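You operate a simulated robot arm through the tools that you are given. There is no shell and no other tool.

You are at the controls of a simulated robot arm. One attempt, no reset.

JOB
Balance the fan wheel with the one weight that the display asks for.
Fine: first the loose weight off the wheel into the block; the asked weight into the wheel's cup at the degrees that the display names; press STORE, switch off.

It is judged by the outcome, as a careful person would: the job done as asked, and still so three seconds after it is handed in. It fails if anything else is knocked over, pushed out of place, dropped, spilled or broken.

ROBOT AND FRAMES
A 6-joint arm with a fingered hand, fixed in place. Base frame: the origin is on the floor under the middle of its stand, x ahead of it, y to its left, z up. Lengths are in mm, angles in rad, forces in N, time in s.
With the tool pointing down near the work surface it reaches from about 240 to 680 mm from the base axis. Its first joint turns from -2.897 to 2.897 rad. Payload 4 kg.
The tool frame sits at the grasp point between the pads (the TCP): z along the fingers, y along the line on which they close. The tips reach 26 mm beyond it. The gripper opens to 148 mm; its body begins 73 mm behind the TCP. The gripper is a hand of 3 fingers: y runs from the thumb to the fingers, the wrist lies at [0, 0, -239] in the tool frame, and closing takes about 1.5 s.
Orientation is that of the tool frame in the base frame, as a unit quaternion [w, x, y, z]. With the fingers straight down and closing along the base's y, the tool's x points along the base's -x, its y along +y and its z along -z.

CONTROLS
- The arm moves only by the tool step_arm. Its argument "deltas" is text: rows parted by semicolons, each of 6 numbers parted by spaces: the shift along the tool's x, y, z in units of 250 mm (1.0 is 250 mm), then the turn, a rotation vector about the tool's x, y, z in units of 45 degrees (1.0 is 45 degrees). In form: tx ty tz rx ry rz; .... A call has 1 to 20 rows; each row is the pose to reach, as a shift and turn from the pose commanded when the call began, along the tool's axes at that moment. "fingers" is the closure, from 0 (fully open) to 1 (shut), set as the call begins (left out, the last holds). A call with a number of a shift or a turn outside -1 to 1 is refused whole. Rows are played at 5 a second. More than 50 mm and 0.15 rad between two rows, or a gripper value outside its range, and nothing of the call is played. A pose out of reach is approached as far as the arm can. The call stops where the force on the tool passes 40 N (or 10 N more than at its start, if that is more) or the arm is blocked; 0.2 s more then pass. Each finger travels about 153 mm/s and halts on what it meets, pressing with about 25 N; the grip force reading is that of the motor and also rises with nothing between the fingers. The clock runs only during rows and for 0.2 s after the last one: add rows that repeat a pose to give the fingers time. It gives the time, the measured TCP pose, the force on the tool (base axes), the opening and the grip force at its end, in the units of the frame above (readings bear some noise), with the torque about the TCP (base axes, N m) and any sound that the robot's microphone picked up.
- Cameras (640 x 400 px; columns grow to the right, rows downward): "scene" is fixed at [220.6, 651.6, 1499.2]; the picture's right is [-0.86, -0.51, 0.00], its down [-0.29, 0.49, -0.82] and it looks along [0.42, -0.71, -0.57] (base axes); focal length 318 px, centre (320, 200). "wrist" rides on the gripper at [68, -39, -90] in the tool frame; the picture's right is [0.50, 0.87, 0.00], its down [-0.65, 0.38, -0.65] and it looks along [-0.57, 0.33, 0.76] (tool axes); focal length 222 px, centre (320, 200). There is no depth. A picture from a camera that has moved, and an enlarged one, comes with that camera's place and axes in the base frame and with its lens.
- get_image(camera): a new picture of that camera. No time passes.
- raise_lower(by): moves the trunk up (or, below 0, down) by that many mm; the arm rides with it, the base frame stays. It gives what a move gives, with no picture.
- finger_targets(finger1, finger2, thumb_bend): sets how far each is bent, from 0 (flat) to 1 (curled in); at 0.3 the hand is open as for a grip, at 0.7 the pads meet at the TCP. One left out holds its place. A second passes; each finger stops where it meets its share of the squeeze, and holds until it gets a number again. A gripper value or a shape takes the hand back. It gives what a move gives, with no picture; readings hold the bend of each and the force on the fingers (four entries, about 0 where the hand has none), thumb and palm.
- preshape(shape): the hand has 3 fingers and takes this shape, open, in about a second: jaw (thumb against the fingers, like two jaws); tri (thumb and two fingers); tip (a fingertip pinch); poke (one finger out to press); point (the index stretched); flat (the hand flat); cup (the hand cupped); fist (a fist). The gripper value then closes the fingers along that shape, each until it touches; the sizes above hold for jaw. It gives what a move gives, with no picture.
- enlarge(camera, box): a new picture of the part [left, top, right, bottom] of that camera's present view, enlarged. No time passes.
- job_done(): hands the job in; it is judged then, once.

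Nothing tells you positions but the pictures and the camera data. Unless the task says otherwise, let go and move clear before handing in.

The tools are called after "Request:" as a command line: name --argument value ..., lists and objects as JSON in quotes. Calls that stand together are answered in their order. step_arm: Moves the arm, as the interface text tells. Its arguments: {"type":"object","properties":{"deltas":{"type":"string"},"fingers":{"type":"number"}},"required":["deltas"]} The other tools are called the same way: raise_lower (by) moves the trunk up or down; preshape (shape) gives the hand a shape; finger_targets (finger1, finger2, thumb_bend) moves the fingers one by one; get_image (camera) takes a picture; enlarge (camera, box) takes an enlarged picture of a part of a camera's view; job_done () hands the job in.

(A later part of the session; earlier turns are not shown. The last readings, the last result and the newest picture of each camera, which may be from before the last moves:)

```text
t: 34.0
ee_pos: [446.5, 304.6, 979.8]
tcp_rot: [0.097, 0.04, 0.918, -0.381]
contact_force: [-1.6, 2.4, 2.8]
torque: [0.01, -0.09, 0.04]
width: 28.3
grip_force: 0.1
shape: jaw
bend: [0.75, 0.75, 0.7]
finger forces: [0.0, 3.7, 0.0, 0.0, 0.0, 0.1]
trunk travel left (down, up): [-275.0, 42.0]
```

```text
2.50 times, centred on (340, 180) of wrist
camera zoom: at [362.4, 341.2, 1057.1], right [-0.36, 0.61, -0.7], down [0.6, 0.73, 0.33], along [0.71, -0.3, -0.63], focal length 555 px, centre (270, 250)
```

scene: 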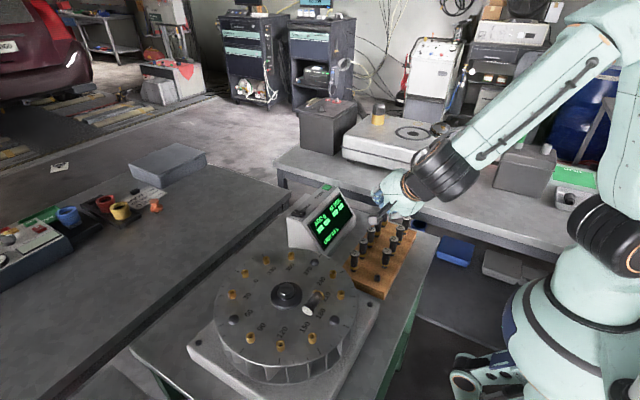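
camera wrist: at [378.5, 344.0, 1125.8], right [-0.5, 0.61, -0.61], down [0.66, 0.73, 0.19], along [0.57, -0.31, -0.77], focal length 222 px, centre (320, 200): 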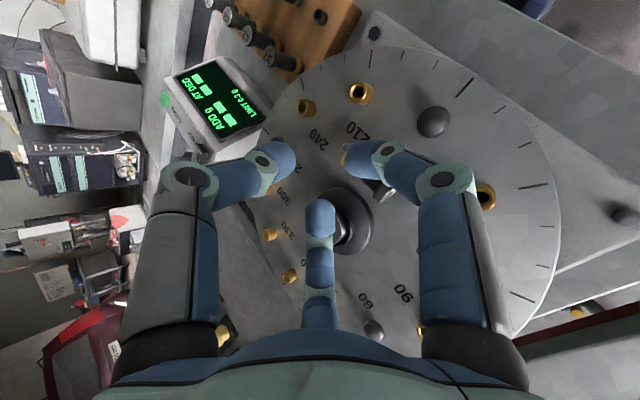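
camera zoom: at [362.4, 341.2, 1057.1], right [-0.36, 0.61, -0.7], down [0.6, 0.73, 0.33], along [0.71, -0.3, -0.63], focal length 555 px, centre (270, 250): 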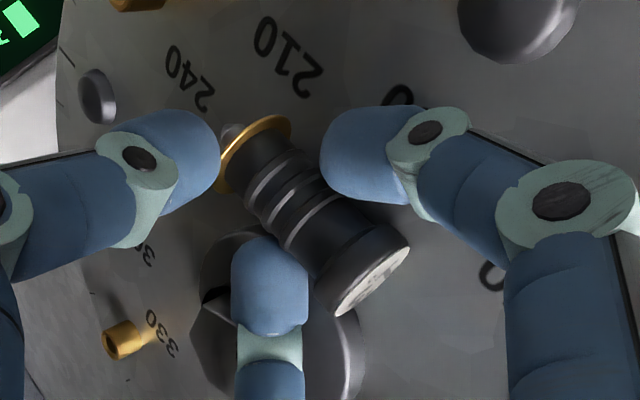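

Finger 2 touches the hub edge while lightly wedging the weight (now x about 454). I'll slide the whole hand 11 mm toward −x, rolling the weight gently along between the fingers and clear of the hub.

Request:
step_arm --deltas "-0.0006 -0.0019 -0.0019 0 0 0; 0.0055 -0.0029 -0.0029 0 0 0; 0.0117 -0.0038 -0.0038 0 0 0; 0.0178 -0.0047 -0.0047 0 0 0; 0.024 -0.0056 -0.0056 0 0 0; 0.0301 -0.0066 -0.0066 0 0 0; 0.0363 -0.0075 -0.0075 0 0 0; 0.0424 -0.0084 -0.0084 0 0 0; 0.0424 -0.0084 -0.0084 0 0 0"

Request:
enlarge --camera "wrist" --box '[240, 100, 440, 260]'

```text
t: 36.0
ee_pos: [434.8, 305.5, 981.0]
tcp_rot: [0.097, 0.04, 0.919, -0.38]
contact_force: [0.0, 0.8, 0.4]
torque: [0.01, -0.01, 0.02]
width: 28.1
grip_force: 0.1
shape: jaw
bend: [0.75, 0.75, 0.7]
finger forces: [0.0, 0.2, 0.1, 0.0, 0.0, 0.0]
trunk travel left (down, up): [-275.0, 42.0]
```

```text
2.50 times, centred on (340, 180) of wrist
camera zoom: at [351.3, 341.4, 1057.8], right [-0.36, 0.61, -0.7], down [0.6, 0.73, 0.33], along [0.71, -0.3, -0.63], focal length 555 px, centre (270, 250)
```

zoom: 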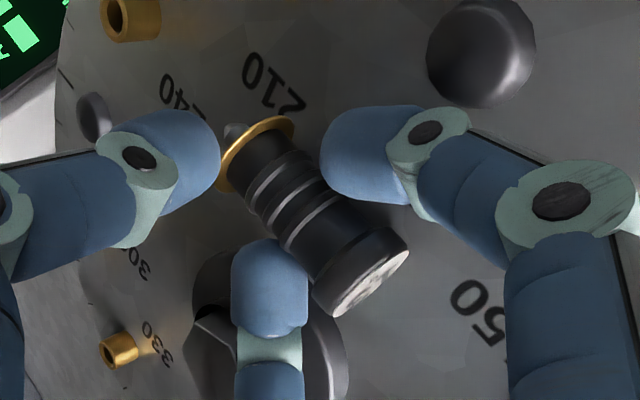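

The weight rolled along with the hand and is now clear of the hub (x about 443). I'll descend in small steps and watch the finger forces.

Request:
step_arm --deltas "0.0008 0.0028 0.0028 0 0 0; 0.0017 0.0055 0.0055 0 0 0; 0.0021 0.0069 0.0069 0 0 0; 0.0021 0.0069 0.0069 0 0 0"

Request:
step_arm --deltas "0.0008 0.0028 0.0028 0 0 0; 0.0008 0.0028 0.0028 0 0 0"

Request:
enlarge --camera "wrist" --box '[240, 100, 440, 260]'

```text
t: 37.0
ee_pos: [434.8, 305.0, 979.0]
tcp_rot: [0.096, 0.039, 0.919, -0.38]
contact_force: [-0.3, -0.6, -0.1]
torque: [-0.01, 0.02, 0.03]
width: 27.6
grip_force: 0.1
shape: jaw
bend: [0.75, 0.75, 0.7]
finger forces: [0.0, 0.0, 0.0, 0.0, 0.0, 0.0]
trunk travel left (down, up): [-275.0, 42.0]
```

```text
t: 37.6
ee_pos: [435.3, 305.7, 976.9]
tcp_rot: [0.096, 0.041, 0.919, -0.381]
contact_force: [0.0, -0.3, 0.3]
torque: [0.01, -0.01, 0.04]
width: 27.9
grip_force: 0.1
shape: jaw
bend: [0.75, 0.75, 0.7]
finger forces: [0.7, 0.0, 0.0, 0.1, 0.0, 0.0]
trunk travel left (down, up): [-275.0, 42.0]
```

```text
2.50 times, centred on (340, 180) of wrist
camera zoom: at [351.3, 341.3, 1054.2], right [-0.36, 0.61, -0.7], down [0.6, 0.73, 0.33], along [0.71, -0.3, -0.63], focal length 555 px, centre (270, 250)
```

zoom: 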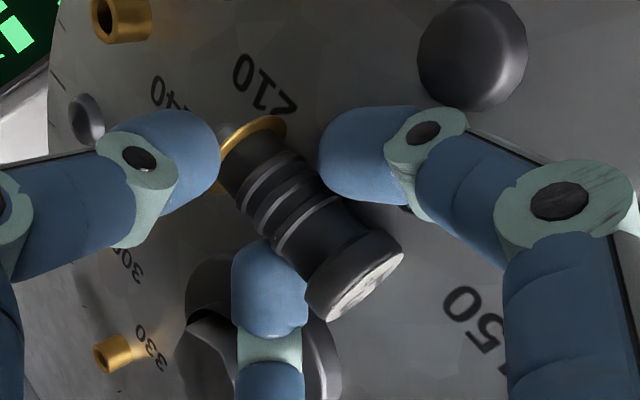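

Finger 1 is just touching the wheel surface (surface about z 945), so the grip height is right. I'll close gently in two stages.

Request:
step_arm --deltas "0 0 0 0 0 0; 0 0 0 0 0 0; 0 0 0 0 0 0" --fingers 0.86

Request:
enlarge --camera "wrist" --box '[240, 100, 440, 260]'

```text
t: 38.4
ee_pos: [435.2, 304.6, 978.1]
tcp_rot: [0.096, 0.041, 0.919, -0.381]
contact_force: [0.4, 0.9, 0.5]
torque: [0.0, -0.01, 0.02]
width: 21.5
grip_force: 0.1
shape: jaw
bend: [0.74, 0.74, 0.7]
finger forces: [0.5, 0.7, 0.0, 0.1, 0.4, 0.0]
trunk travel left (down, up): [-275.0, 42.0]
```

```text
2.50 times, centred on (340, 180) of wrist
camera zoom: at [351.3, 341.3, 1054.2], right [-0.36, 0.61, -0.7], down [0.6, 0.73, 0.33], along [0.71, -0.3, -0.63], focal length 555 px, centre (270, 250)
```

zoom: 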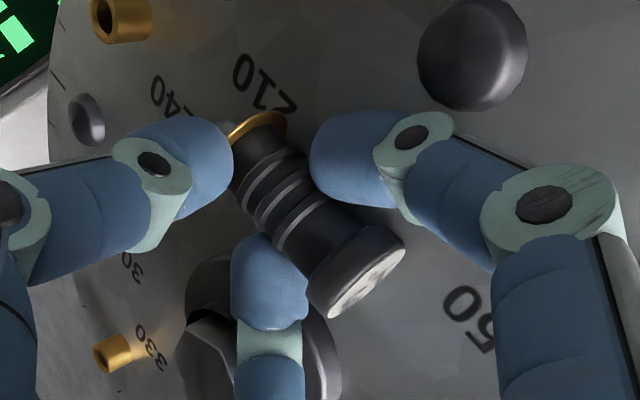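

All three fingers are now lightly touching the weight. I'll squeeze fully.

Request:
step_arm --deltas "0 0 0 0 0 0; 0 0 0 0 0 0; 0 0 0 0 0 0; 0 0 0 0 0 0" --fingers 1.0

Request:
enlarge --camera "wrist" --box '[240, 100, 440, 260]'

```text
t: 39.4
ee_pos: [435.0, 305.2, 977.9]
tcp_rot: [0.097, 0.04, 0.918, -0.381]
contact_force: [-0.8, -0.1, 0.0]
torque: [0.04, 0.01, 0.0]
width: 17.4
grip_force: 24.9
shape: jaw
bend: [0.75, 0.74, 0.7]
finger forces: [20.9, 20.4, 0.0, 0.0, 23.6, 0.0]
trunk travel left (down, up): [-275.0, 42.0]
```

```text
2.50 times, centred on (340, 180) of wrist
camera zoom: at [351.4, 341.3, 1054.2], right [-0.36, 0.61, -0.7], down [0.6, 0.73, 0.33], along [0.71, -0.3, -0.63], focal length 555 px, centre (270, 250)
```

zoom: 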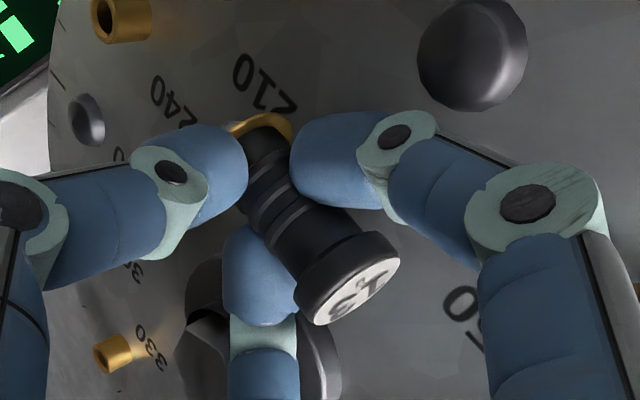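

The weight is firmly gripped (about 20 N per finger), and its head has tipped up a bit, which helps. I'll lift it straight up slowly.

Request:
step_arm --deltas "-0.0025 -0.0083 -0.0083 0 0 0; -0.0067 -0.0221 -0.0221 0 0 0; -0.0125 -0.0415 -0.0415 0 0 0; -0.0183 -0.0609 -0.0609 0 0 0; -0.0258 -0.0858 -0.0858 0 0 0; -0.0333 -0.1107 -0.1107 0 0 0; -0.0416 -0.1384 -0.1384 0 0 0; -0.0499 -0.1661 -0.1661 0 0 0; -0.0499 -0.1661 -0.1661 0 0 0"

Request:
get_image --camera "wrist"

Request:
enlarge --camera "wrist" --box '[260, 110, 420, 250]'

Request:
get_image --camera "scene"

```text
t: 41.4
ee_pos: [436.0, 305.5, 1038.8]
tcp_rot: [0.096, 0.04, 0.919, -0.381]
contact_force: [0.7, 0.3, -0.4]
torque: [-0.05, 0.01, 0.06]
width: 17.5
grip_force: 25.2
shape: jaw
bend: [0.75, 0.74, 0.7]
finger forces: [20.9, 20.5, 0.0, 0.0, 23.9, 0.0]
trunk travel left (down, up): [-275.0, 42.0]
```

```text
taken
camera wrist: at [351.9, 341.6, 1113.9], right [-0.36, 0.61, -0.7], down [0.6, 0.73, 0.33], along [0.71, -0.3, -0.63], focal length 222 px, centre (320, 200)
```

wrist: 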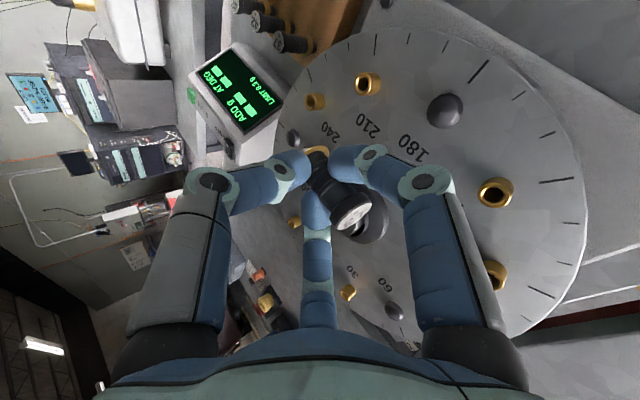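

```text
2.86 times, centred on (340, 180) of wrist
camera zoom: at [351.9, 341.6, 1113.9], right [-0.36, 0.61, -0.7], down [0.6, 0.73, 0.33], along [0.71, -0.3, -0.63], focal length 635 px, centre (263, 257)
```

zoom: 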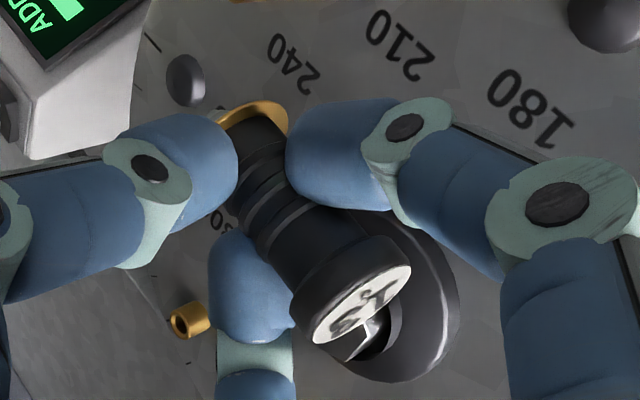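

```text
taken
```

scene: 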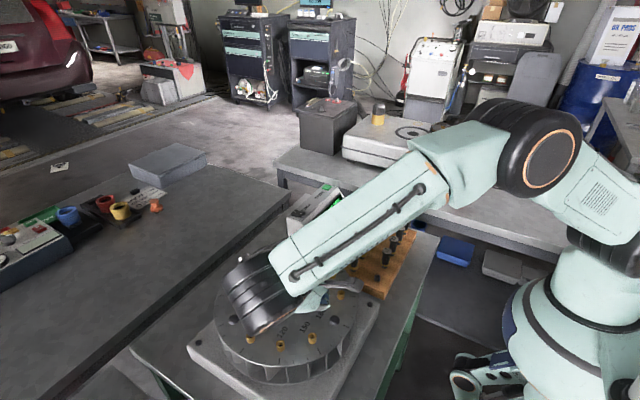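

The weight is lifted and held. I'll measure its exact tilt in the hand with tighter zooms.

Request:
enlarge --camera "wrist" --box '[300, 130, 380, 240]'

Request:
enlarge --camera "scene" --box '[290, 160, 350, 240]'

```text
3.64 times, centred on (340, 185) of wrist
camera zoom: at [351.9, 341.6, 1113.9], right [-0.36, 0.61, -0.7], down [0.6, 0.73, 0.33], along [0.71, -0.3, -0.63], focal length 808 px, centre (247, 254)
```

zoom: 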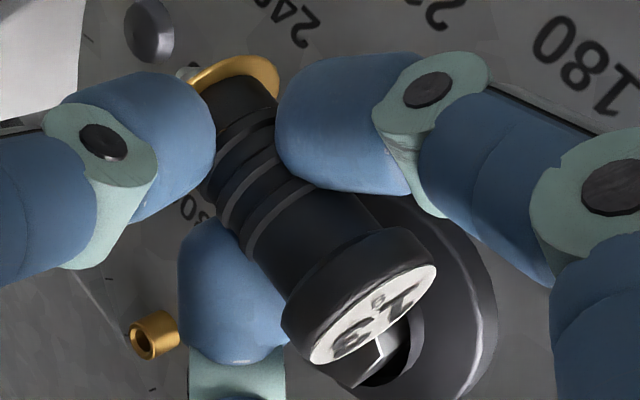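

```text
5.00 times, centred on (320, 200) of scene
camera zoom: at [220.6, 651.6, 1499.2], right [-0.86, -0.51, 0.0], down [-0.29, 0.49, -0.82], along [0.42, -0.71, -0.57], focal length 1592 px, centre (320, 200)
```

zoom: 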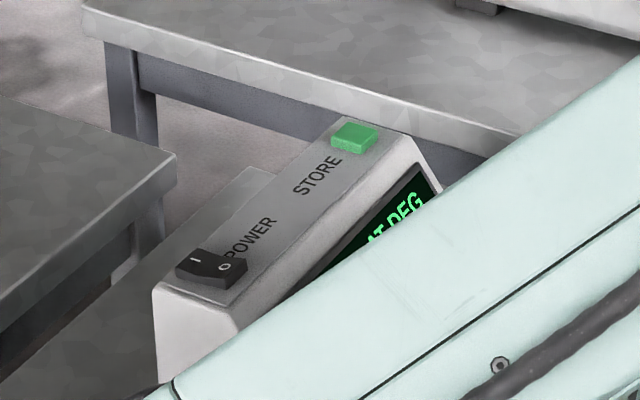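

The weight sits with its pin pointing roughly 37° off the tool axis, symmetric between the fingers. I'll raise it, remove the roll, and swing the tool through vertical until the pin points straight down, then check with the cameras.

Request:
step_arm --deltas "-0.007 -0.0231 -0.0231 0 0.0314 -0.0314; -0.0139 -0.0461 -0.0461 0 0.0629 -0.0629; -0.0208 -0.0692 -0.0692 0 0.0943 -0.0943; -0.0277 -0.0923 -0.0923 0 0.1257 -0.1257; -0.0347 -0.1153 -0.1153 0 0.1572 -0.1572; -0.0416 -0.1384 -0.1384 0 0.1886 -0.1886; -0.0416 -0.1384 -0.1384 0 0.1886 -0.1886"

Request:
step_arm --deltas "0 0 0 -0.1 0 0; 0 0 0 -0.2 0 0; 0 0 0 -0.3 0 0; 0 0 0 -0.4 0 0; 0 0 0 -0.5 0 0; 0 0 0 -0.6 0 0; 0 0 0 -0.7 0 0; 0 0 0 -0.8 0 0; 0 0 0 -0.9 0 0; 0 0 0 -1 0 0; 0 0 0 -1 0 0"

Request:
step_arm --deltas "0 0 0 -0.1 0 0; 0 0 0 -0.2 0 0; 0 0 0 -0.3 0 0; 0 0 0 -0.4 0 0; 0 0 0 -0.5 0 0; 0 0 0 -0.6 0 0; 0 0 0 -0.7 0 0; 0 0 0 -0.822 0 0; 0 0 0 -0.822 0 0"

Request:
enlarge --camera "scene" --box '[270, 190, 370, 290]'

Request:
get_image --camera "wrist"

```text
t: 43.0
ee_pos: [436.0, 304.8, 1087.3]
tcp_rot: [0.001, 0.0, 0.924, -0.382]
contact_force: [-0.2, 0.6, 0.8]
torque: [-0.01, 0.01, 0.02]
width: 17.2
grip_force: 25.0
shape: jaw
bend: [0.75, 0.75, 0.7]
finger forces: [21.1, 20.6, 0.0, 0.0, 25.5, 0.1]
trunk travel left (down, up): [-275.0, 42.0]
```

```text
t: 45.4
ee_pos: [435.7, 305.2, 1088.3]
tcp_rot: [0.001, 0.0, 1.0, 0.0]
contact_force: [-0.5, 0.6, 0.0]
torque: [0.01, 0.0, -0.03]
width: 17.3
grip_force: 24.9
shape: jaw
bend: [0.75, 0.75, 0.7]
finger forces: [20.9, 20.7, 0.0, 0.1, 27.6, 0.1]
trunk travel left (down, up): [-275.0, 42.0]
```

```text
t: 47.4
ee_pos: [437.0, 304.2, 1089.0]
tcp_rot: [0.0, 0.001, 0.948, 0.318]
contact_force: [-0.1, 0.0, 0.4]
torque: [-0.03, -0.02, -0.03]
width: 17.1
grip_force: 25.0
shape: jaw
bend: [0.75, 0.75, 0.7]
finger forces: [21.0, 20.6, 0.0, 0.0, 29.4, 0.0]
trunk travel left (down, up): [-275.0, 42.0]
```

```text
4.00 times, centred on (320, 240) of scene
camera zoom: at [220.6, 651.6, 1499.2], right [-0.86, -0.51, 0.0], down [-0.29, 0.49, -0.82], along [0.42, -0.71, -0.57], focal length 1274 px, centre (320, 40)
```

zoom: 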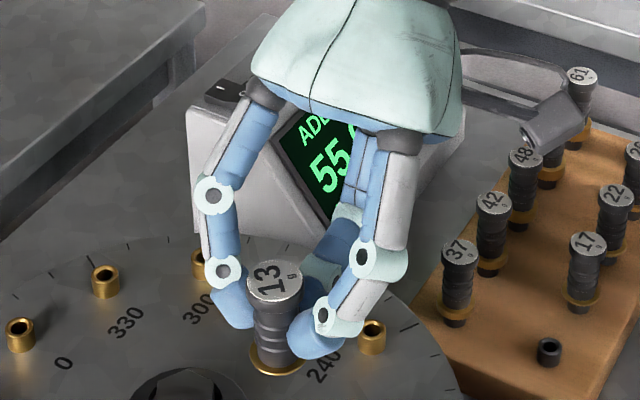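

```text
taken
camera wrist: at [369.0, 219.8, 1137.8], right [-0.5, 0.69, 0.52], down [0.65, -0.09, 0.75], along [0.57, 0.72, -0.41], focal length 222 px, centre (320, 200)
```

wrist: 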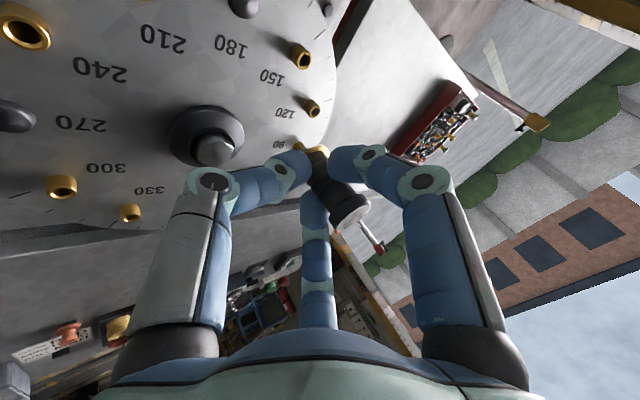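

The display now shows an ADD value of 55, with the AT DEG part still hidden by the hand. I'll zoom in on the display and on the upright weight.

Request:
enlarge --camera "scene" --box '[292, 245, 332, 290]'

Request:
enlarge --camera "wrist" --box '[300, 130, 380, 240]'

Request:
enlarge --camera "scene" --box '[300, 190, 400, 250]'

```text
8.89 times, centred on (312, 268) of scene
camera zoom: at [220.6, 651.6, 1499.2], right [-0.86, -0.51, 0.0], down [-0.29, 0.49, -0.82], along [0.42, -0.71, -0.57], focal length 2830 px, centre (391, -400)
```

zoom: 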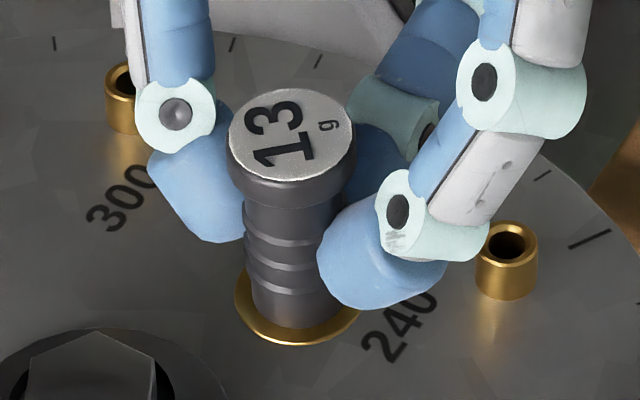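

```text
3.64 times, centred on (340, 185) of wrist
camera zoom: at [369.0, 219.8, 1137.8], right [-0.5, 0.69, 0.52], down [0.65, -0.09, 0.75], along [0.57, 0.72, -0.41], focal length 808 px, centre (247, 254)
```

zoom: 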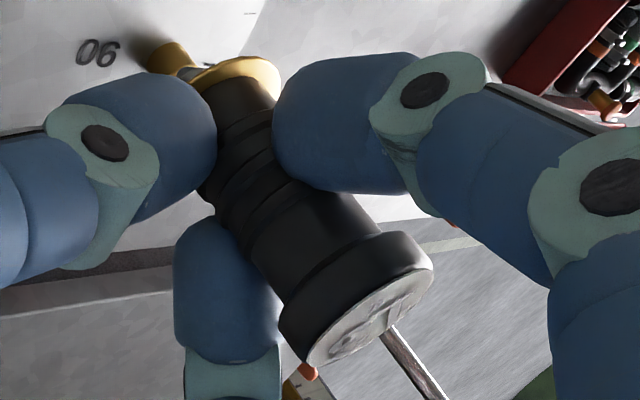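

```text
6.40 times, centred on (350, 220) of scene
camera zoom: at [220.6, 651.6, 1499.2], right [-0.86, -0.51, 0.0], down [-0.29, 0.49, -0.82], along [0.42, -0.71, -0.57], focal length 2038 px, centre (128, 72)
```

zoom: 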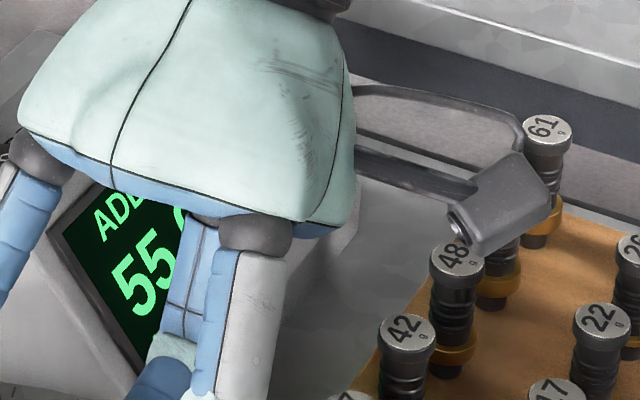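

The display asks for 55 g, and its degrees are still hidden. The 13 g weight hangs upright within about 1°, with its flange at about (0, +19, −33) from the TCP. I'll carry it toward the block, yawing so the hand comes from the free −x side.

Request:
step_arm --deltas "0.0272 -0.0752 -0.0567 0 -0.0446 0.0592; 0.0544 -0.1505 -0.1134 0 -0.0892 0.1184; 0.0816 -0.2257 -0.17 0 -0.1338 0.1775; 0.1088 -0.3009 -0.2267 0 -0.1784 0.2367; 0.136 -0.3762 -0.2834 0 -0.223 0.2959; 0.1632 -0.4514 -0.3401 0 -0.2675 0.3551; 0.1904 -0.5266 -0.3968 0 -0.3121 0.4143; 0.2176 -0.6018 -0.4534 0 -0.3567 0.4734; 0.2448 -0.6771 -0.5101 0 -0.4013 0.5326; 0.272 -0.7523 -0.5668 0 -0.4459 0.5918; 0.272 -0.7523 -0.5668 0 -0.4459 0.5918"

Request:
step_arm --deltas "0 0 0 0 -0.0743 0.0986; 0 0 0 0 -0.1486 0.1973; 0 0 0 0 -0.223 0.2959; 0 0 0 0 -0.2973 0.3945; 0 0 0 0 -0.3716 0.4932; 0 0 0 0 -0.4459 0.5918; 0 0 0 0 -0.4459 0.5918"

Request:
step_arm --deltas "0 0 0 0 -0.0743 0.0986; 0 0 0 0 -0.1486 0.1973; 0 0 0 0 -0.223 0.2959; 0 0 0 0 -0.2973 0.3945; 0 0 0 0 -0.3716 0.4932; 0 0 0 0 -0.4459 0.5918; 0 0 0 0 -0.4459 0.5918"

Request:
get_image --camera "scene"

Request:
get_image --camera "wrist"

Request:
enlarge --camera "scene" --box '[270, 170, 370, 270]'

```text
t: 49.8
ee_pos: [367.3, 69.1, 1087.8]
tcp_rot: [0.092, 0.272, 0.908, 0.304]
contact_force: [1.0, 0.3, -0.3]
torque: [-0.03, 0.03, 0.0]
width: 17.2
grip_force: 25.0
shape: jaw
bend: [0.75, 0.75, 0.7]
finger forces: [22.1, 20.7, 0.0, 0.0, 30.7, 0.1]
trunk travel left (down, up): [-275.0, 42.0]
```

```text
t: 51.4
ee_pos: [368.1, 69.7, 1088.0]
tcp_rot: [0.174, 0.522, 0.792, 0.265]
contact_force: [0.2, -0.4, 0.0]
torque: [0.0, -0.01, 0.0]
width: 17.1
grip_force: 25.0
shape: jaw
bend: [0.75, 0.75, 0.7]
finger forces: [21.6, 20.7, 0.1, 0.0, 31.4, 0.1]
trunk travel left (down, up): [-275.0, 42.0]
```

```text
t: 53.0
ee_pos: [366.7, 69.2, 1088.3]
tcp_rot: [0.244, 0.727, 0.608, 0.204]
contact_force: [0.1, -0.5, 0.9]
torque: [0.02, 0.0, -0.02]
width: 16.6
grip_force: 25.0
shape: jaw
bend: [0.75, 0.75, 0.71]
finger forces: [18.5, 20.9, 0.1, 0.0, 13.7, 0.0]
out of reach, approached as far as the arm can: row 3
trunk travel left (down, up): [-275.0, 42.0]
```

```text
taken
```

scene: 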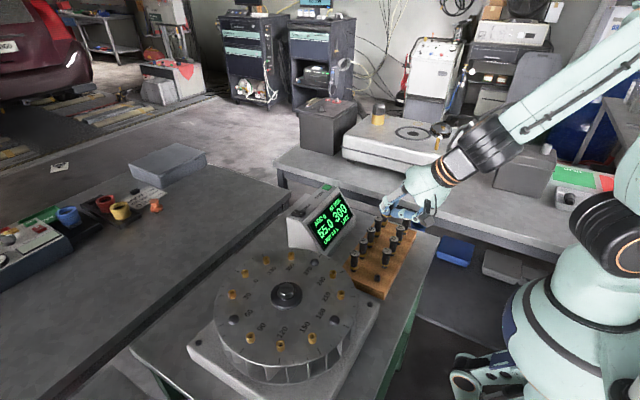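

```text
taken
camera wrist: at [295.8, 151.5, 1137.7], right [0.77, 0.37, 0.52], down [-0.21, -0.63, 0.75], along [0.61, -0.68, -0.41], focal length 222 px, centre (320, 200)
```

wrist: 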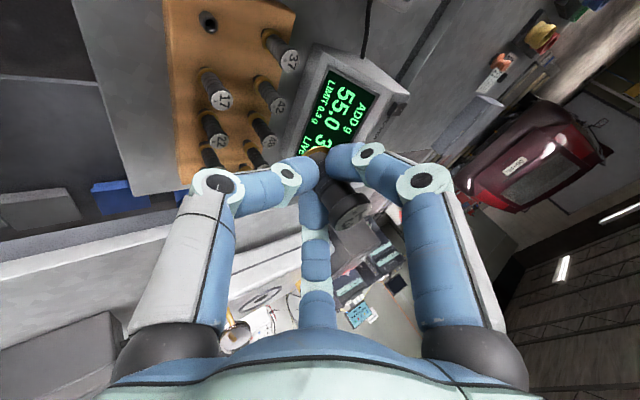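

```text
4.00 times, centred on (320, 220) of scene
camera zoom: at [220.6, 651.6, 1499.2], right [-0.86, -0.51, 0.0], down [-0.29, 0.49, -0.82], along [0.42, -0.71, -0.57], focal length 1274 px, centre (320, 120)
```

zoom: 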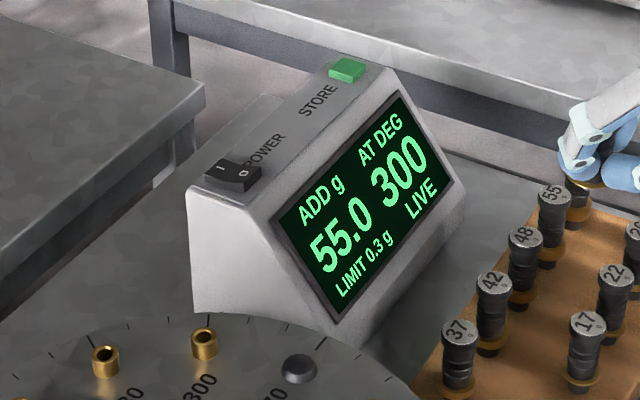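

The display reads ADD 55.0 g AT 300 DEG. The arm hit a reach limit near this yaw and the grip forces changed slightly, so I'll check the weight in the hand.

Request:
enlarge --camera "wrist" --box '[300, 130, 380, 240]'

Request:
enlarge --camera "scene" --box '[370, 170, 450, 250]'

```text
3.64 times, centred on (340, 185) of wrist
camera zoom: at [295.8, 151.5, 1137.7], right [0.77, 0.37, 0.52], down [-0.21, -0.63, 0.75], along [0.61, -0.68, -0.41], focal length 808 px, centre (247, 254)
```

zoom: 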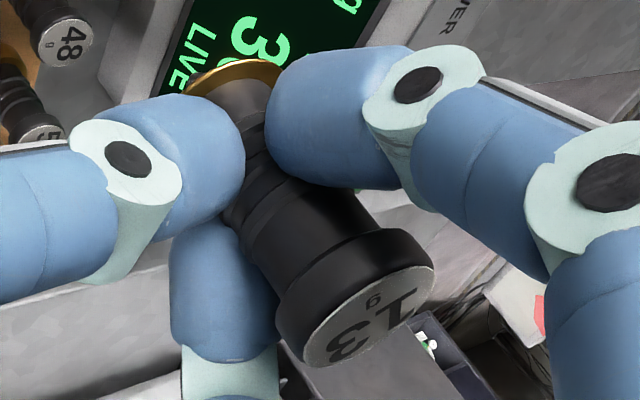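

```text
5.00 times, centred on (410, 210) of scene
camera zoom: at [220.6, 651.6, 1499.2], right [-0.86, -0.51, 0.0], down [-0.29, 0.49, -0.82], along [0.42, -0.71, -0.57], focal length 1592 px, centre (-130, 150)
```

zoom: 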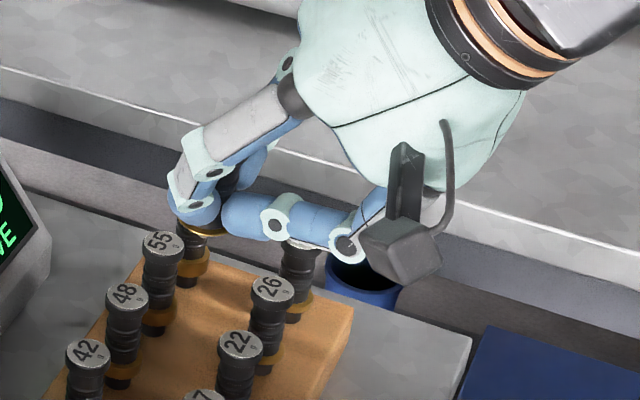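

The weight shifted a little in the hand, so it no longer points quite straight down. I'll ease the squeeze (it weighs only 13 g), reduce the lean about 10°, and yaw back so both cameras can see it and I can re-measure.

Request:
step_arm --deltas "0 0 0 0.0583 0 0; 0 0 0 0.1167 0 0; 0 0 0 0.175 0 0; 0 0 0 0.2333 0 0; 0 0 0 0.2333 0 0" --fingers 0.94

Request:
step_arm --deltas "0 0 0 0 0.0551 -0.1105; 0 0 0 0 0.1101 -0.221; 0 0 0 0 0.1652 -0.3315; 0 0 0 0 0.2203 -0.4419; 0 0 0 0 0.2753 -0.5524; 0 0 0 0 0.3304 -0.6629"

Request:
step_arm --deltas "0 0 0 0 0.0551 -0.1105; 0 0 0 0 0.1101 -0.221; 0 0 0 0 0.1652 -0.3315; 0 0 0 0 0.2203 -0.4419; 0 0 0 0 0.2753 -0.5524; 0 0 0 0 0.3304 -0.6629"

Request:
step_arm --deltas "0 0 0 0 0.0551 -0.1105; 0 0 0 0 0.1101 -0.221; 0 0 0 0 0.1652 -0.3315; 0 0 0 0 0.2203 -0.4419; 0 0 0 0 0.2753 -0.5524; 0 0 0 0 0.3304 -0.6629; 0 0 0 0 0.3304 -0.6629"

Request:
enlarge --camera "wrist" --box '[300, 130, 380, 240]'

Request:
enlarge --camera "scene" --box '[360, 150, 420, 220]'

```text
t: 54.2
ee_pos: [366.0, 69.1, 1088.0]
tcp_rot: [0.176, 0.746, 0.625, 0.147]
contact_force: [-0.3, -0.1, -0.3]
torque: [0.02, 0.01, 0.01]
width: 14.2
grip_force: 25.2
shape: jaw
bend: [0.76, 0.76, 0.74]
finger forces: [0.1, 0.1, 0.1, 0.0, 0.0, 0.0]
trunk travel left (down, up): [-275.0, 42.0]
```

```text
t: 55.6
ee_pos: [367.6, 70.8, 1088.2]
tcp_rot: [0.127, 0.536, 0.813, 0.191]
contact_force: [-0.7, -0.2, -0.5]
torque: [-0.04, -0.01, 0.02]
width: 13.9
grip_force: 25.2
shape: jaw
bend: [0.76, 0.76, 0.74]
finger forces: [0.1, 0.1, 0.0, 0.0, 0.0, 0.0]
trunk travel left (down, up): [-275.0, 42.0]
```

```text
t: 57.0
ee_pos: [366.4, 69.0, 1088.1]
tcp_rot: [0.067, 0.279, 0.932, 0.219]
contact_force: [-0.7, 0.3, -0.2]
torque: [-0.02, -0.02, 0.03]
width: 14.2
grip_force: 24.8
shape: jaw
bend: [0.76, 0.76, 0.74]
finger forces: [0.1, 0.1, 0.1, 0.1, 0.0, 0.1]
trunk travel left (down, up): [-275.0, 42.0]
```

```text
t: 58.6
ee_pos: [366.6, 69.8, 1088.8]
tcp_rot: [-0.001, 0.0, 0.974, 0.229]
contact_force: [-0.9, 0.4, 0.6]
torque: [0.0, -0.01, 0.01]
width: 14.1
grip_force: 24.9
shape: jaw
bend: [0.76, 0.76, 0.74]
finger forces: [0.0, 0.1, 0.1, 0.0, 0.0, 0.1]
trunk travel left (down, up): [-275.0, 42.0]
```

```text
3.64 times, centred on (340, 185) of wrist
camera zoom: at [300.7, -5.4, 1153.2], right [-0.5, 0.78, 0.39], down [0.65, 0.05, 0.75], along [0.57, 0.63, -0.53], focal length 808 px, centre (247, 254)
```

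zoom: 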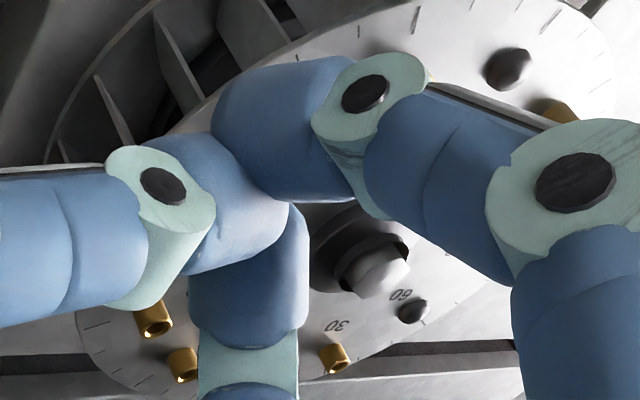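

```text
5.71 times, centred on (390, 185) of scene
camera zoom: at [220.6, 651.6, 1499.2], right [-0.86, -0.51, 0.0], down [-0.29, 0.49, -0.82], along [0.42, -0.71, -0.57], focal length 1819 px, centre (-80, 286)
```

zoom: 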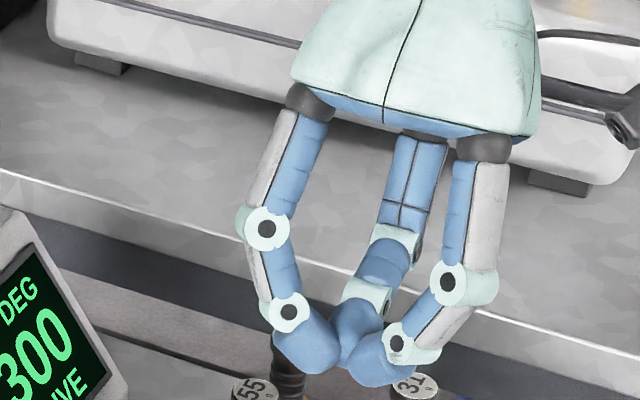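

The weight slipped out of the hand when the grip changed. I need to find where it fell, so I'll look at the whole scene and the block.

Request:
get_image --camera "scene"

Request:
get_image --camera "wrist"

Request:
enlarge --camera "scene" --box '[330, 190, 450, 310]'

Request:
enlarge --camera "scene" --box '[400, 200, 560, 320]'

```text
taken
```

scene: 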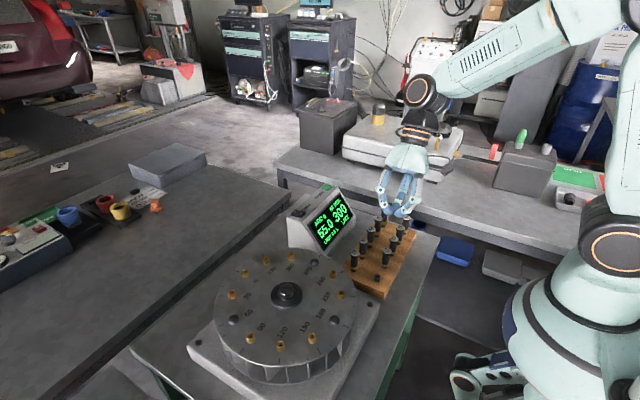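

```text
taken
camera wrist: at [300.7, -5.4, 1153.2], right [-0.5, 0.78, 0.39], down [0.65, 0.05, 0.75], along [0.57, 0.63, -0.53], focal length 222 px, centre (320, 200)
```

wrist: 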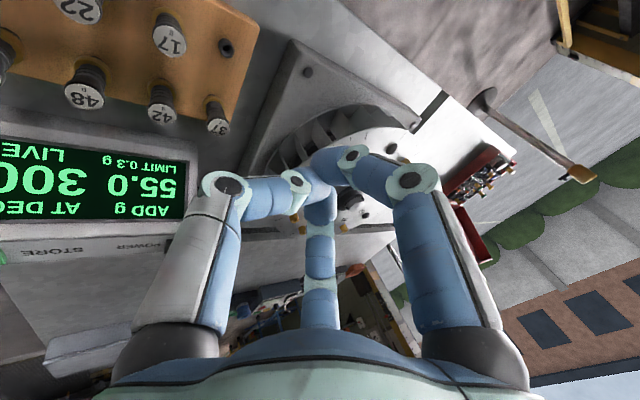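

```text
3.33 times, centred on (390, 250) of scene
camera zoom: at [220.6, 651.6, 1499.2], right [-0.86, -0.51, 0.0], down [-0.29, 0.49, -0.82], along [0.42, -0.71, -0.57], focal length 1061 px, centre (87, 33)
```

zoom: 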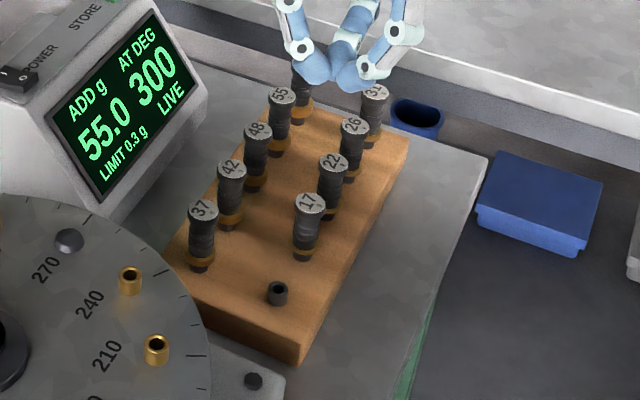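

```text
3.33 times, centred on (480, 260) of scene
camera zoom: at [220.6, 651.6, 1499.2], right [-0.86, -0.51, 0.0], down [-0.29, 0.49, -0.82], along [0.42, -0.71, -0.57], focal length 1061 px, centre (-213, 0)
```

zoom: 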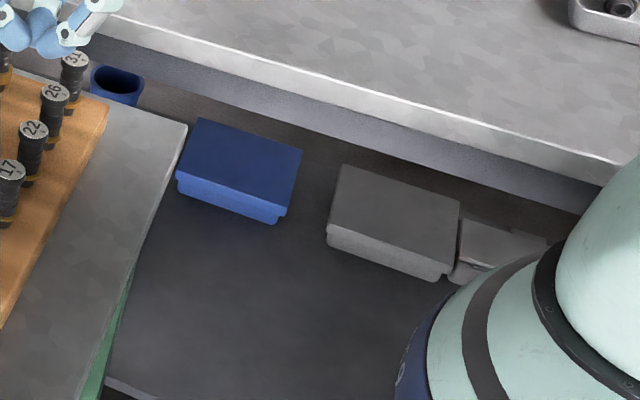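

All nine weights in the block still stand, but the 13 g weight is out of sight. I'll search with zooms from both cameras before moving anything.

Request:
enlarge --camera "wrist" --box '[0, 0, 320, 200]'

Request:
enlarge --camera "wrist" --box '[220, 0, 540, 200]'

Request:
enlarge --camera "scene" --box '[120, 260, 440, 400]'

Request:
enlarge --camera "scene" --box '[260, 100, 580, 280]'

Request:
enlarge --camera "scene" --box '[400, 240, 640, 400]'

```text
2.00 times, centred on (160, 100) of wrist
camera zoom: at [300.7, -5.4, 1153.2], right [-0.5, 0.78, 0.39], down [0.65, 0.05, 0.75], along [0.57, 0.63, -0.53], focal length 444 px, centre (640, 400)
```

zoom: 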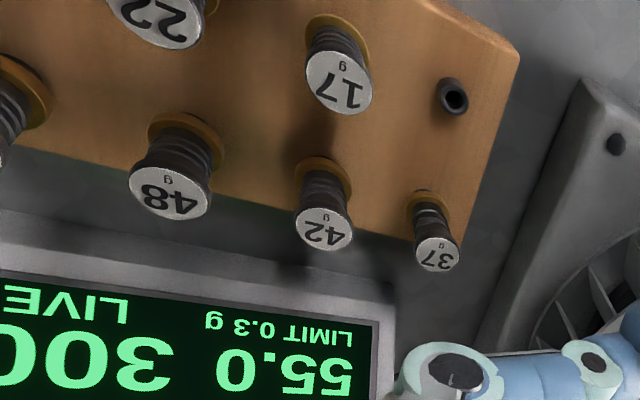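

```text
2.00 times, centred on (380, 100) of wrist
camera zoom: at [300.7, -5.4, 1153.2], right [-0.5, 0.78, 0.39], down [0.65, 0.05, 0.75], along [0.57, 0.63, -0.53], focal length 444 px, centre (200, 400)
```

zoom: 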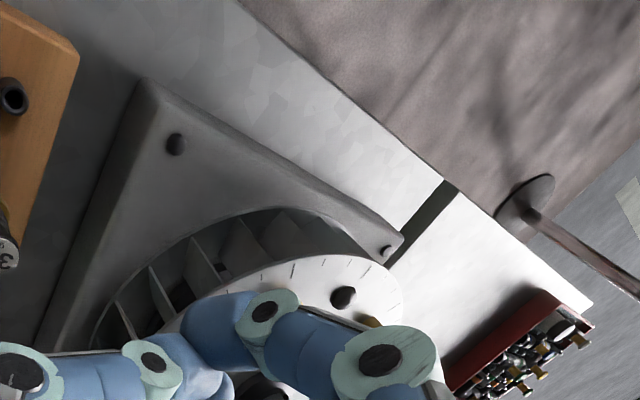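

```text
2.00 times, centred on (280, 330) of scene
camera zoom: at [220.6, 651.6, 1499.2], right [-0.86, -0.51, 0.0], down [-0.29, 0.49, -0.82], along [0.42, -0.71, -0.57], focal length 637 px, centre (400, -60)
```

zoom: 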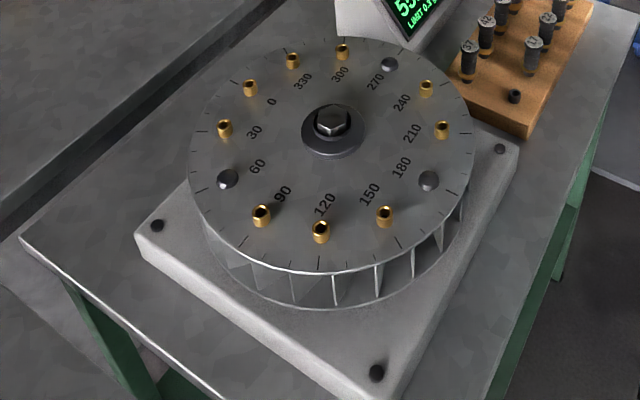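

```text
2.00 times, centred on (420, 190) of scene
camera zoom: at [220.6, 651.6, 1499.2], right [-0.86, -0.51, 0.0], down [-0.29, 0.49, -0.82], along [0.42, -0.71, -0.57], focal length 637 px, centre (120, 220)
```

zoom: 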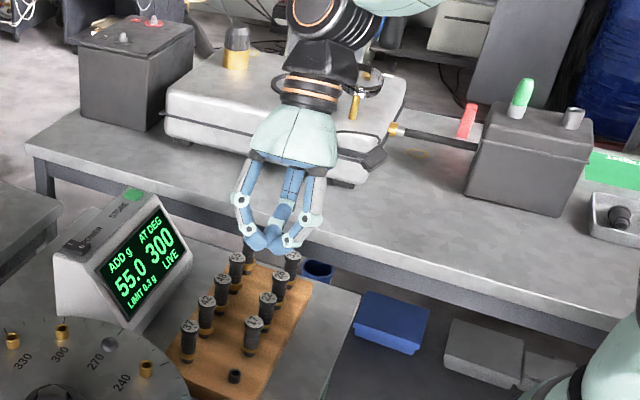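

```text
2.50 times, centred on (520, 320) of scene
camera zoom: at [220.6, 651.6, 1499.2], right [-0.86, -0.51, 0.0], down [-0.29, 0.49, -0.82], along [0.42, -0.71, -0.57], focal length 796 px, centre (-180, -100)
```

zoom: 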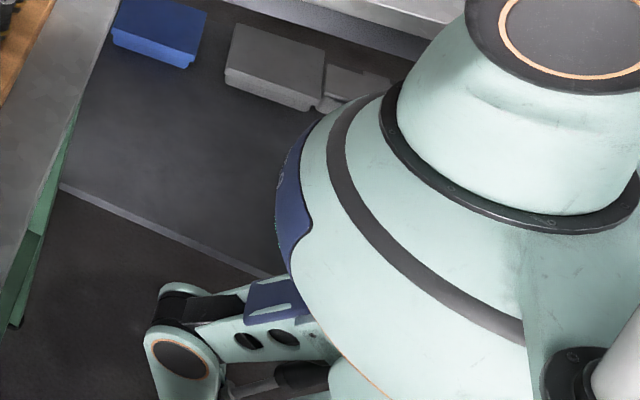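

Still not visible. I'll zoom into the blue cup, around the block, and behind the display.

Request:
enlarge --camera "scene" --box '[390, 205, 450, 250]'

Request:
enlarge --camera "scene" --box '[340, 240, 420, 310]'

Request:
enlarge --camera "scene" --box '[260, 170, 340, 260]'

Request:
enlarge --camera "scene" --box '[540, 170, 620, 230]'

Request:
enlarge --camera "scene" --box '[360, 120, 480, 220]'

```text
8.89 times, centred on (420, 228) of scene
camera zoom: at [220.6, 651.6, 1499.2], right [-0.86, -0.51, 0.0], down [-0.29, 0.49, -0.82], along [0.42, -0.71, -0.57], focal length 2830 px, centre (-569, -44)
```

zoom: 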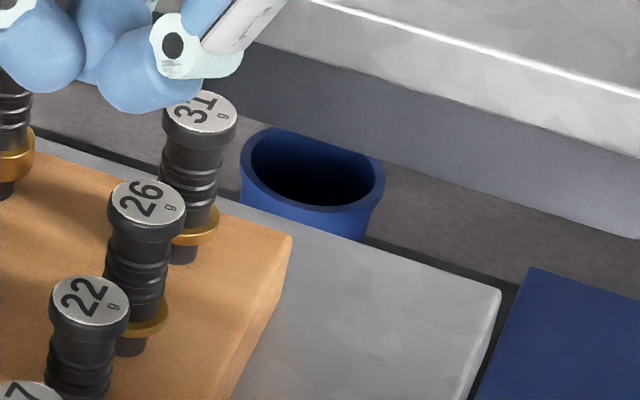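

```text
5.71 times, centred on (380, 275) of scene
camera zoom: at [220.6, 651.6, 1499.2], right [-0.86, -0.51, 0.0], down [-0.29, 0.49, -0.82], along [0.42, -0.71, -0.57], focal length 1819 px, centre (-23, -229)
```

zoom: 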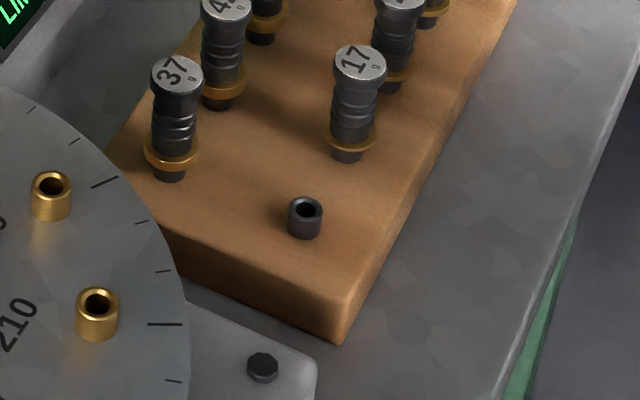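

```text
4.44 times, centred on (300, 215) of scene
camera zoom: at [220.6, 651.6, 1499.2], right [-0.86, -0.51, 0.0], down [-0.29, 0.49, -0.82], along [0.42, -0.71, -0.57], focal length 1415 px, centre (409, 133)
```

zoom: 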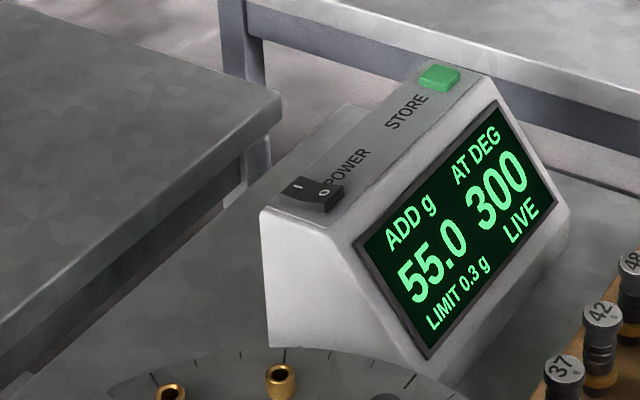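

```text
6.67 times, centred on (580, 200) of scene
camera zoom: at [220.6, 651.6, 1499.2], right [-0.86, -0.51, 0.0], down [-0.29, 0.49, -0.82], along [0.42, -0.71, -0.57], focal length 2123 px, centre (-1413, 200)
```

zoom: 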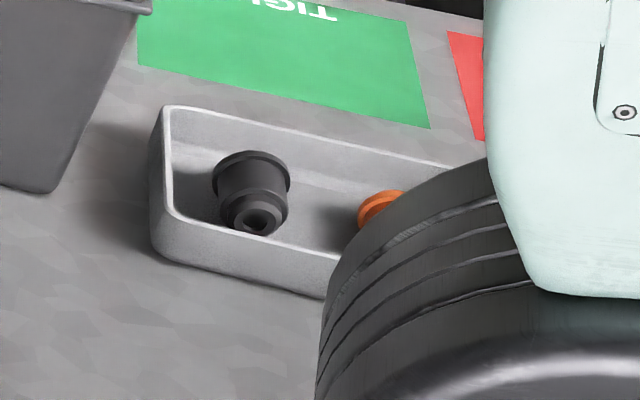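

```text
4.00 times, centred on (420, 170) of scene
camera zoom: at [220.6, 651.6, 1499.2], right [-0.86, -0.51, 0.0], down [-0.29, 0.49, -0.82], along [0.42, -0.71, -0.57], focal length 1274 px, centre (-80, 320)
```

zoom: 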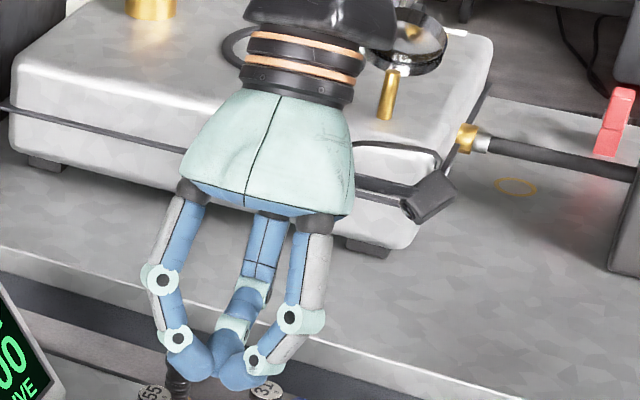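

No sign of it yet. I'll return to a higher vantage point to search the area around the block and display with the wrist camera, with the hand opened so it doesn't block the view.

Request:
step_arm --deltas "-0.0245 0.0381 -0.0731 0.0736 0 0; -0.049 0.0763 -0.1463 0.1472 0 0; -0.0735 0.1144 -0.2194 0.2208 0 0; -0.098 0.1525 -0.2925 0.2945 0 0; -0.1225 0.1906 -0.3656 0.3681 0 0; -0.147 0.2288 -0.4388 0.4417 0 0; -0.1715 0.2669 -0.5119 0.5153 0 0; -0.196 0.305 -0.585 0.5889 0 0; -0.196 0.305 -0.585 0.5889 0 0" --fingers 0

Request:
get_image --camera "wrist"

Request:
enlarge --camera "wrist" --box '[0, 0, 320, 200]'

Request:
enlarge --camera "wrist" --box '[180, 0, 500, 200]'

Request:
get_image --camera "scene"

```text
t: 60.6
ee_pos: [415.5, 71.6, 1252.3]
tcp_rot: [0.0, 0.001, 1.0, -0.001]
contact_force: [0.1, -0.1, -0.6]
torque: [0.02, 0.01, 0.02]
width: 147.9
grip_force: 0.0
shape: jaw
bend: [0.3, 0.3, 0.3]
finger forces: [0.0, 0.0, 0.0, 0.0, 0.0, 0.0]
trunk travel left (down, up): [-275.0, 42.0]
```

```text
taken
camera wrist: at [349.0, 32.5, 1344.2], right [-0.5, 0.87, 0.0], down [0.66, 0.38, 0.65], along [0.57, 0.32, -0.76], focal length 222 px, centre (320, 200)
```

wrist: 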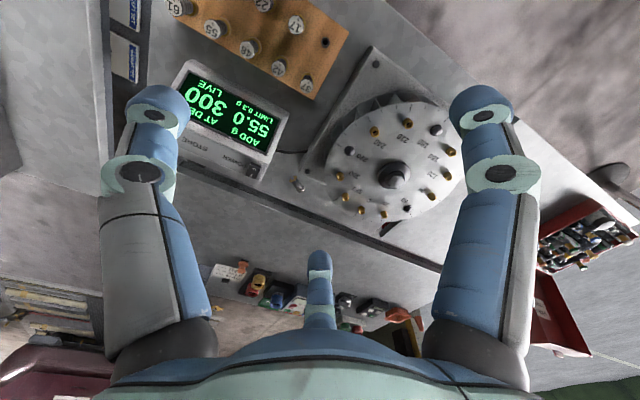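

```text
2.00 times, centred on (160, 100) of wrist
camera zoom: at [349.0, 32.5, 1344.2], right [-0.5, 0.87, 0.0], down [0.66, 0.38, 0.65], along [0.57, 0.32, -0.76], focal length 444 px, centre (640, 400)
```

zoom: 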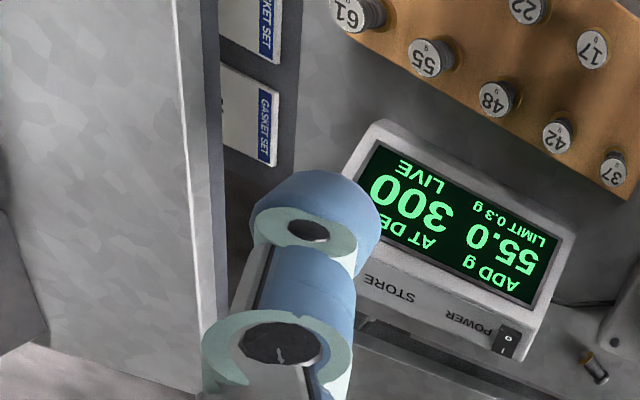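

```text
2.00 times, centred on (340, 100) of wrist
camera zoom: at [349.0, 32.5, 1344.2], right [-0.5, 0.87, 0.0], down [0.66, 0.38, 0.65], along [0.57, 0.32, -0.76], focal length 444 px, centre (280, 400)
```

zoom: 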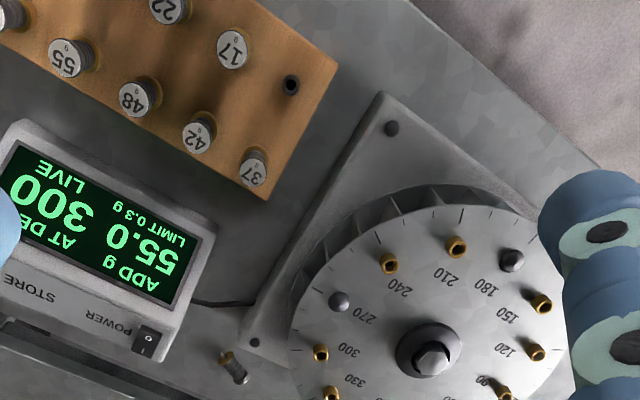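

```text
taken
```

scene: 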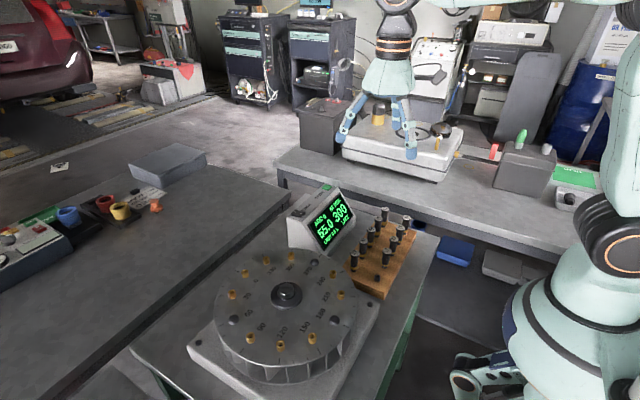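

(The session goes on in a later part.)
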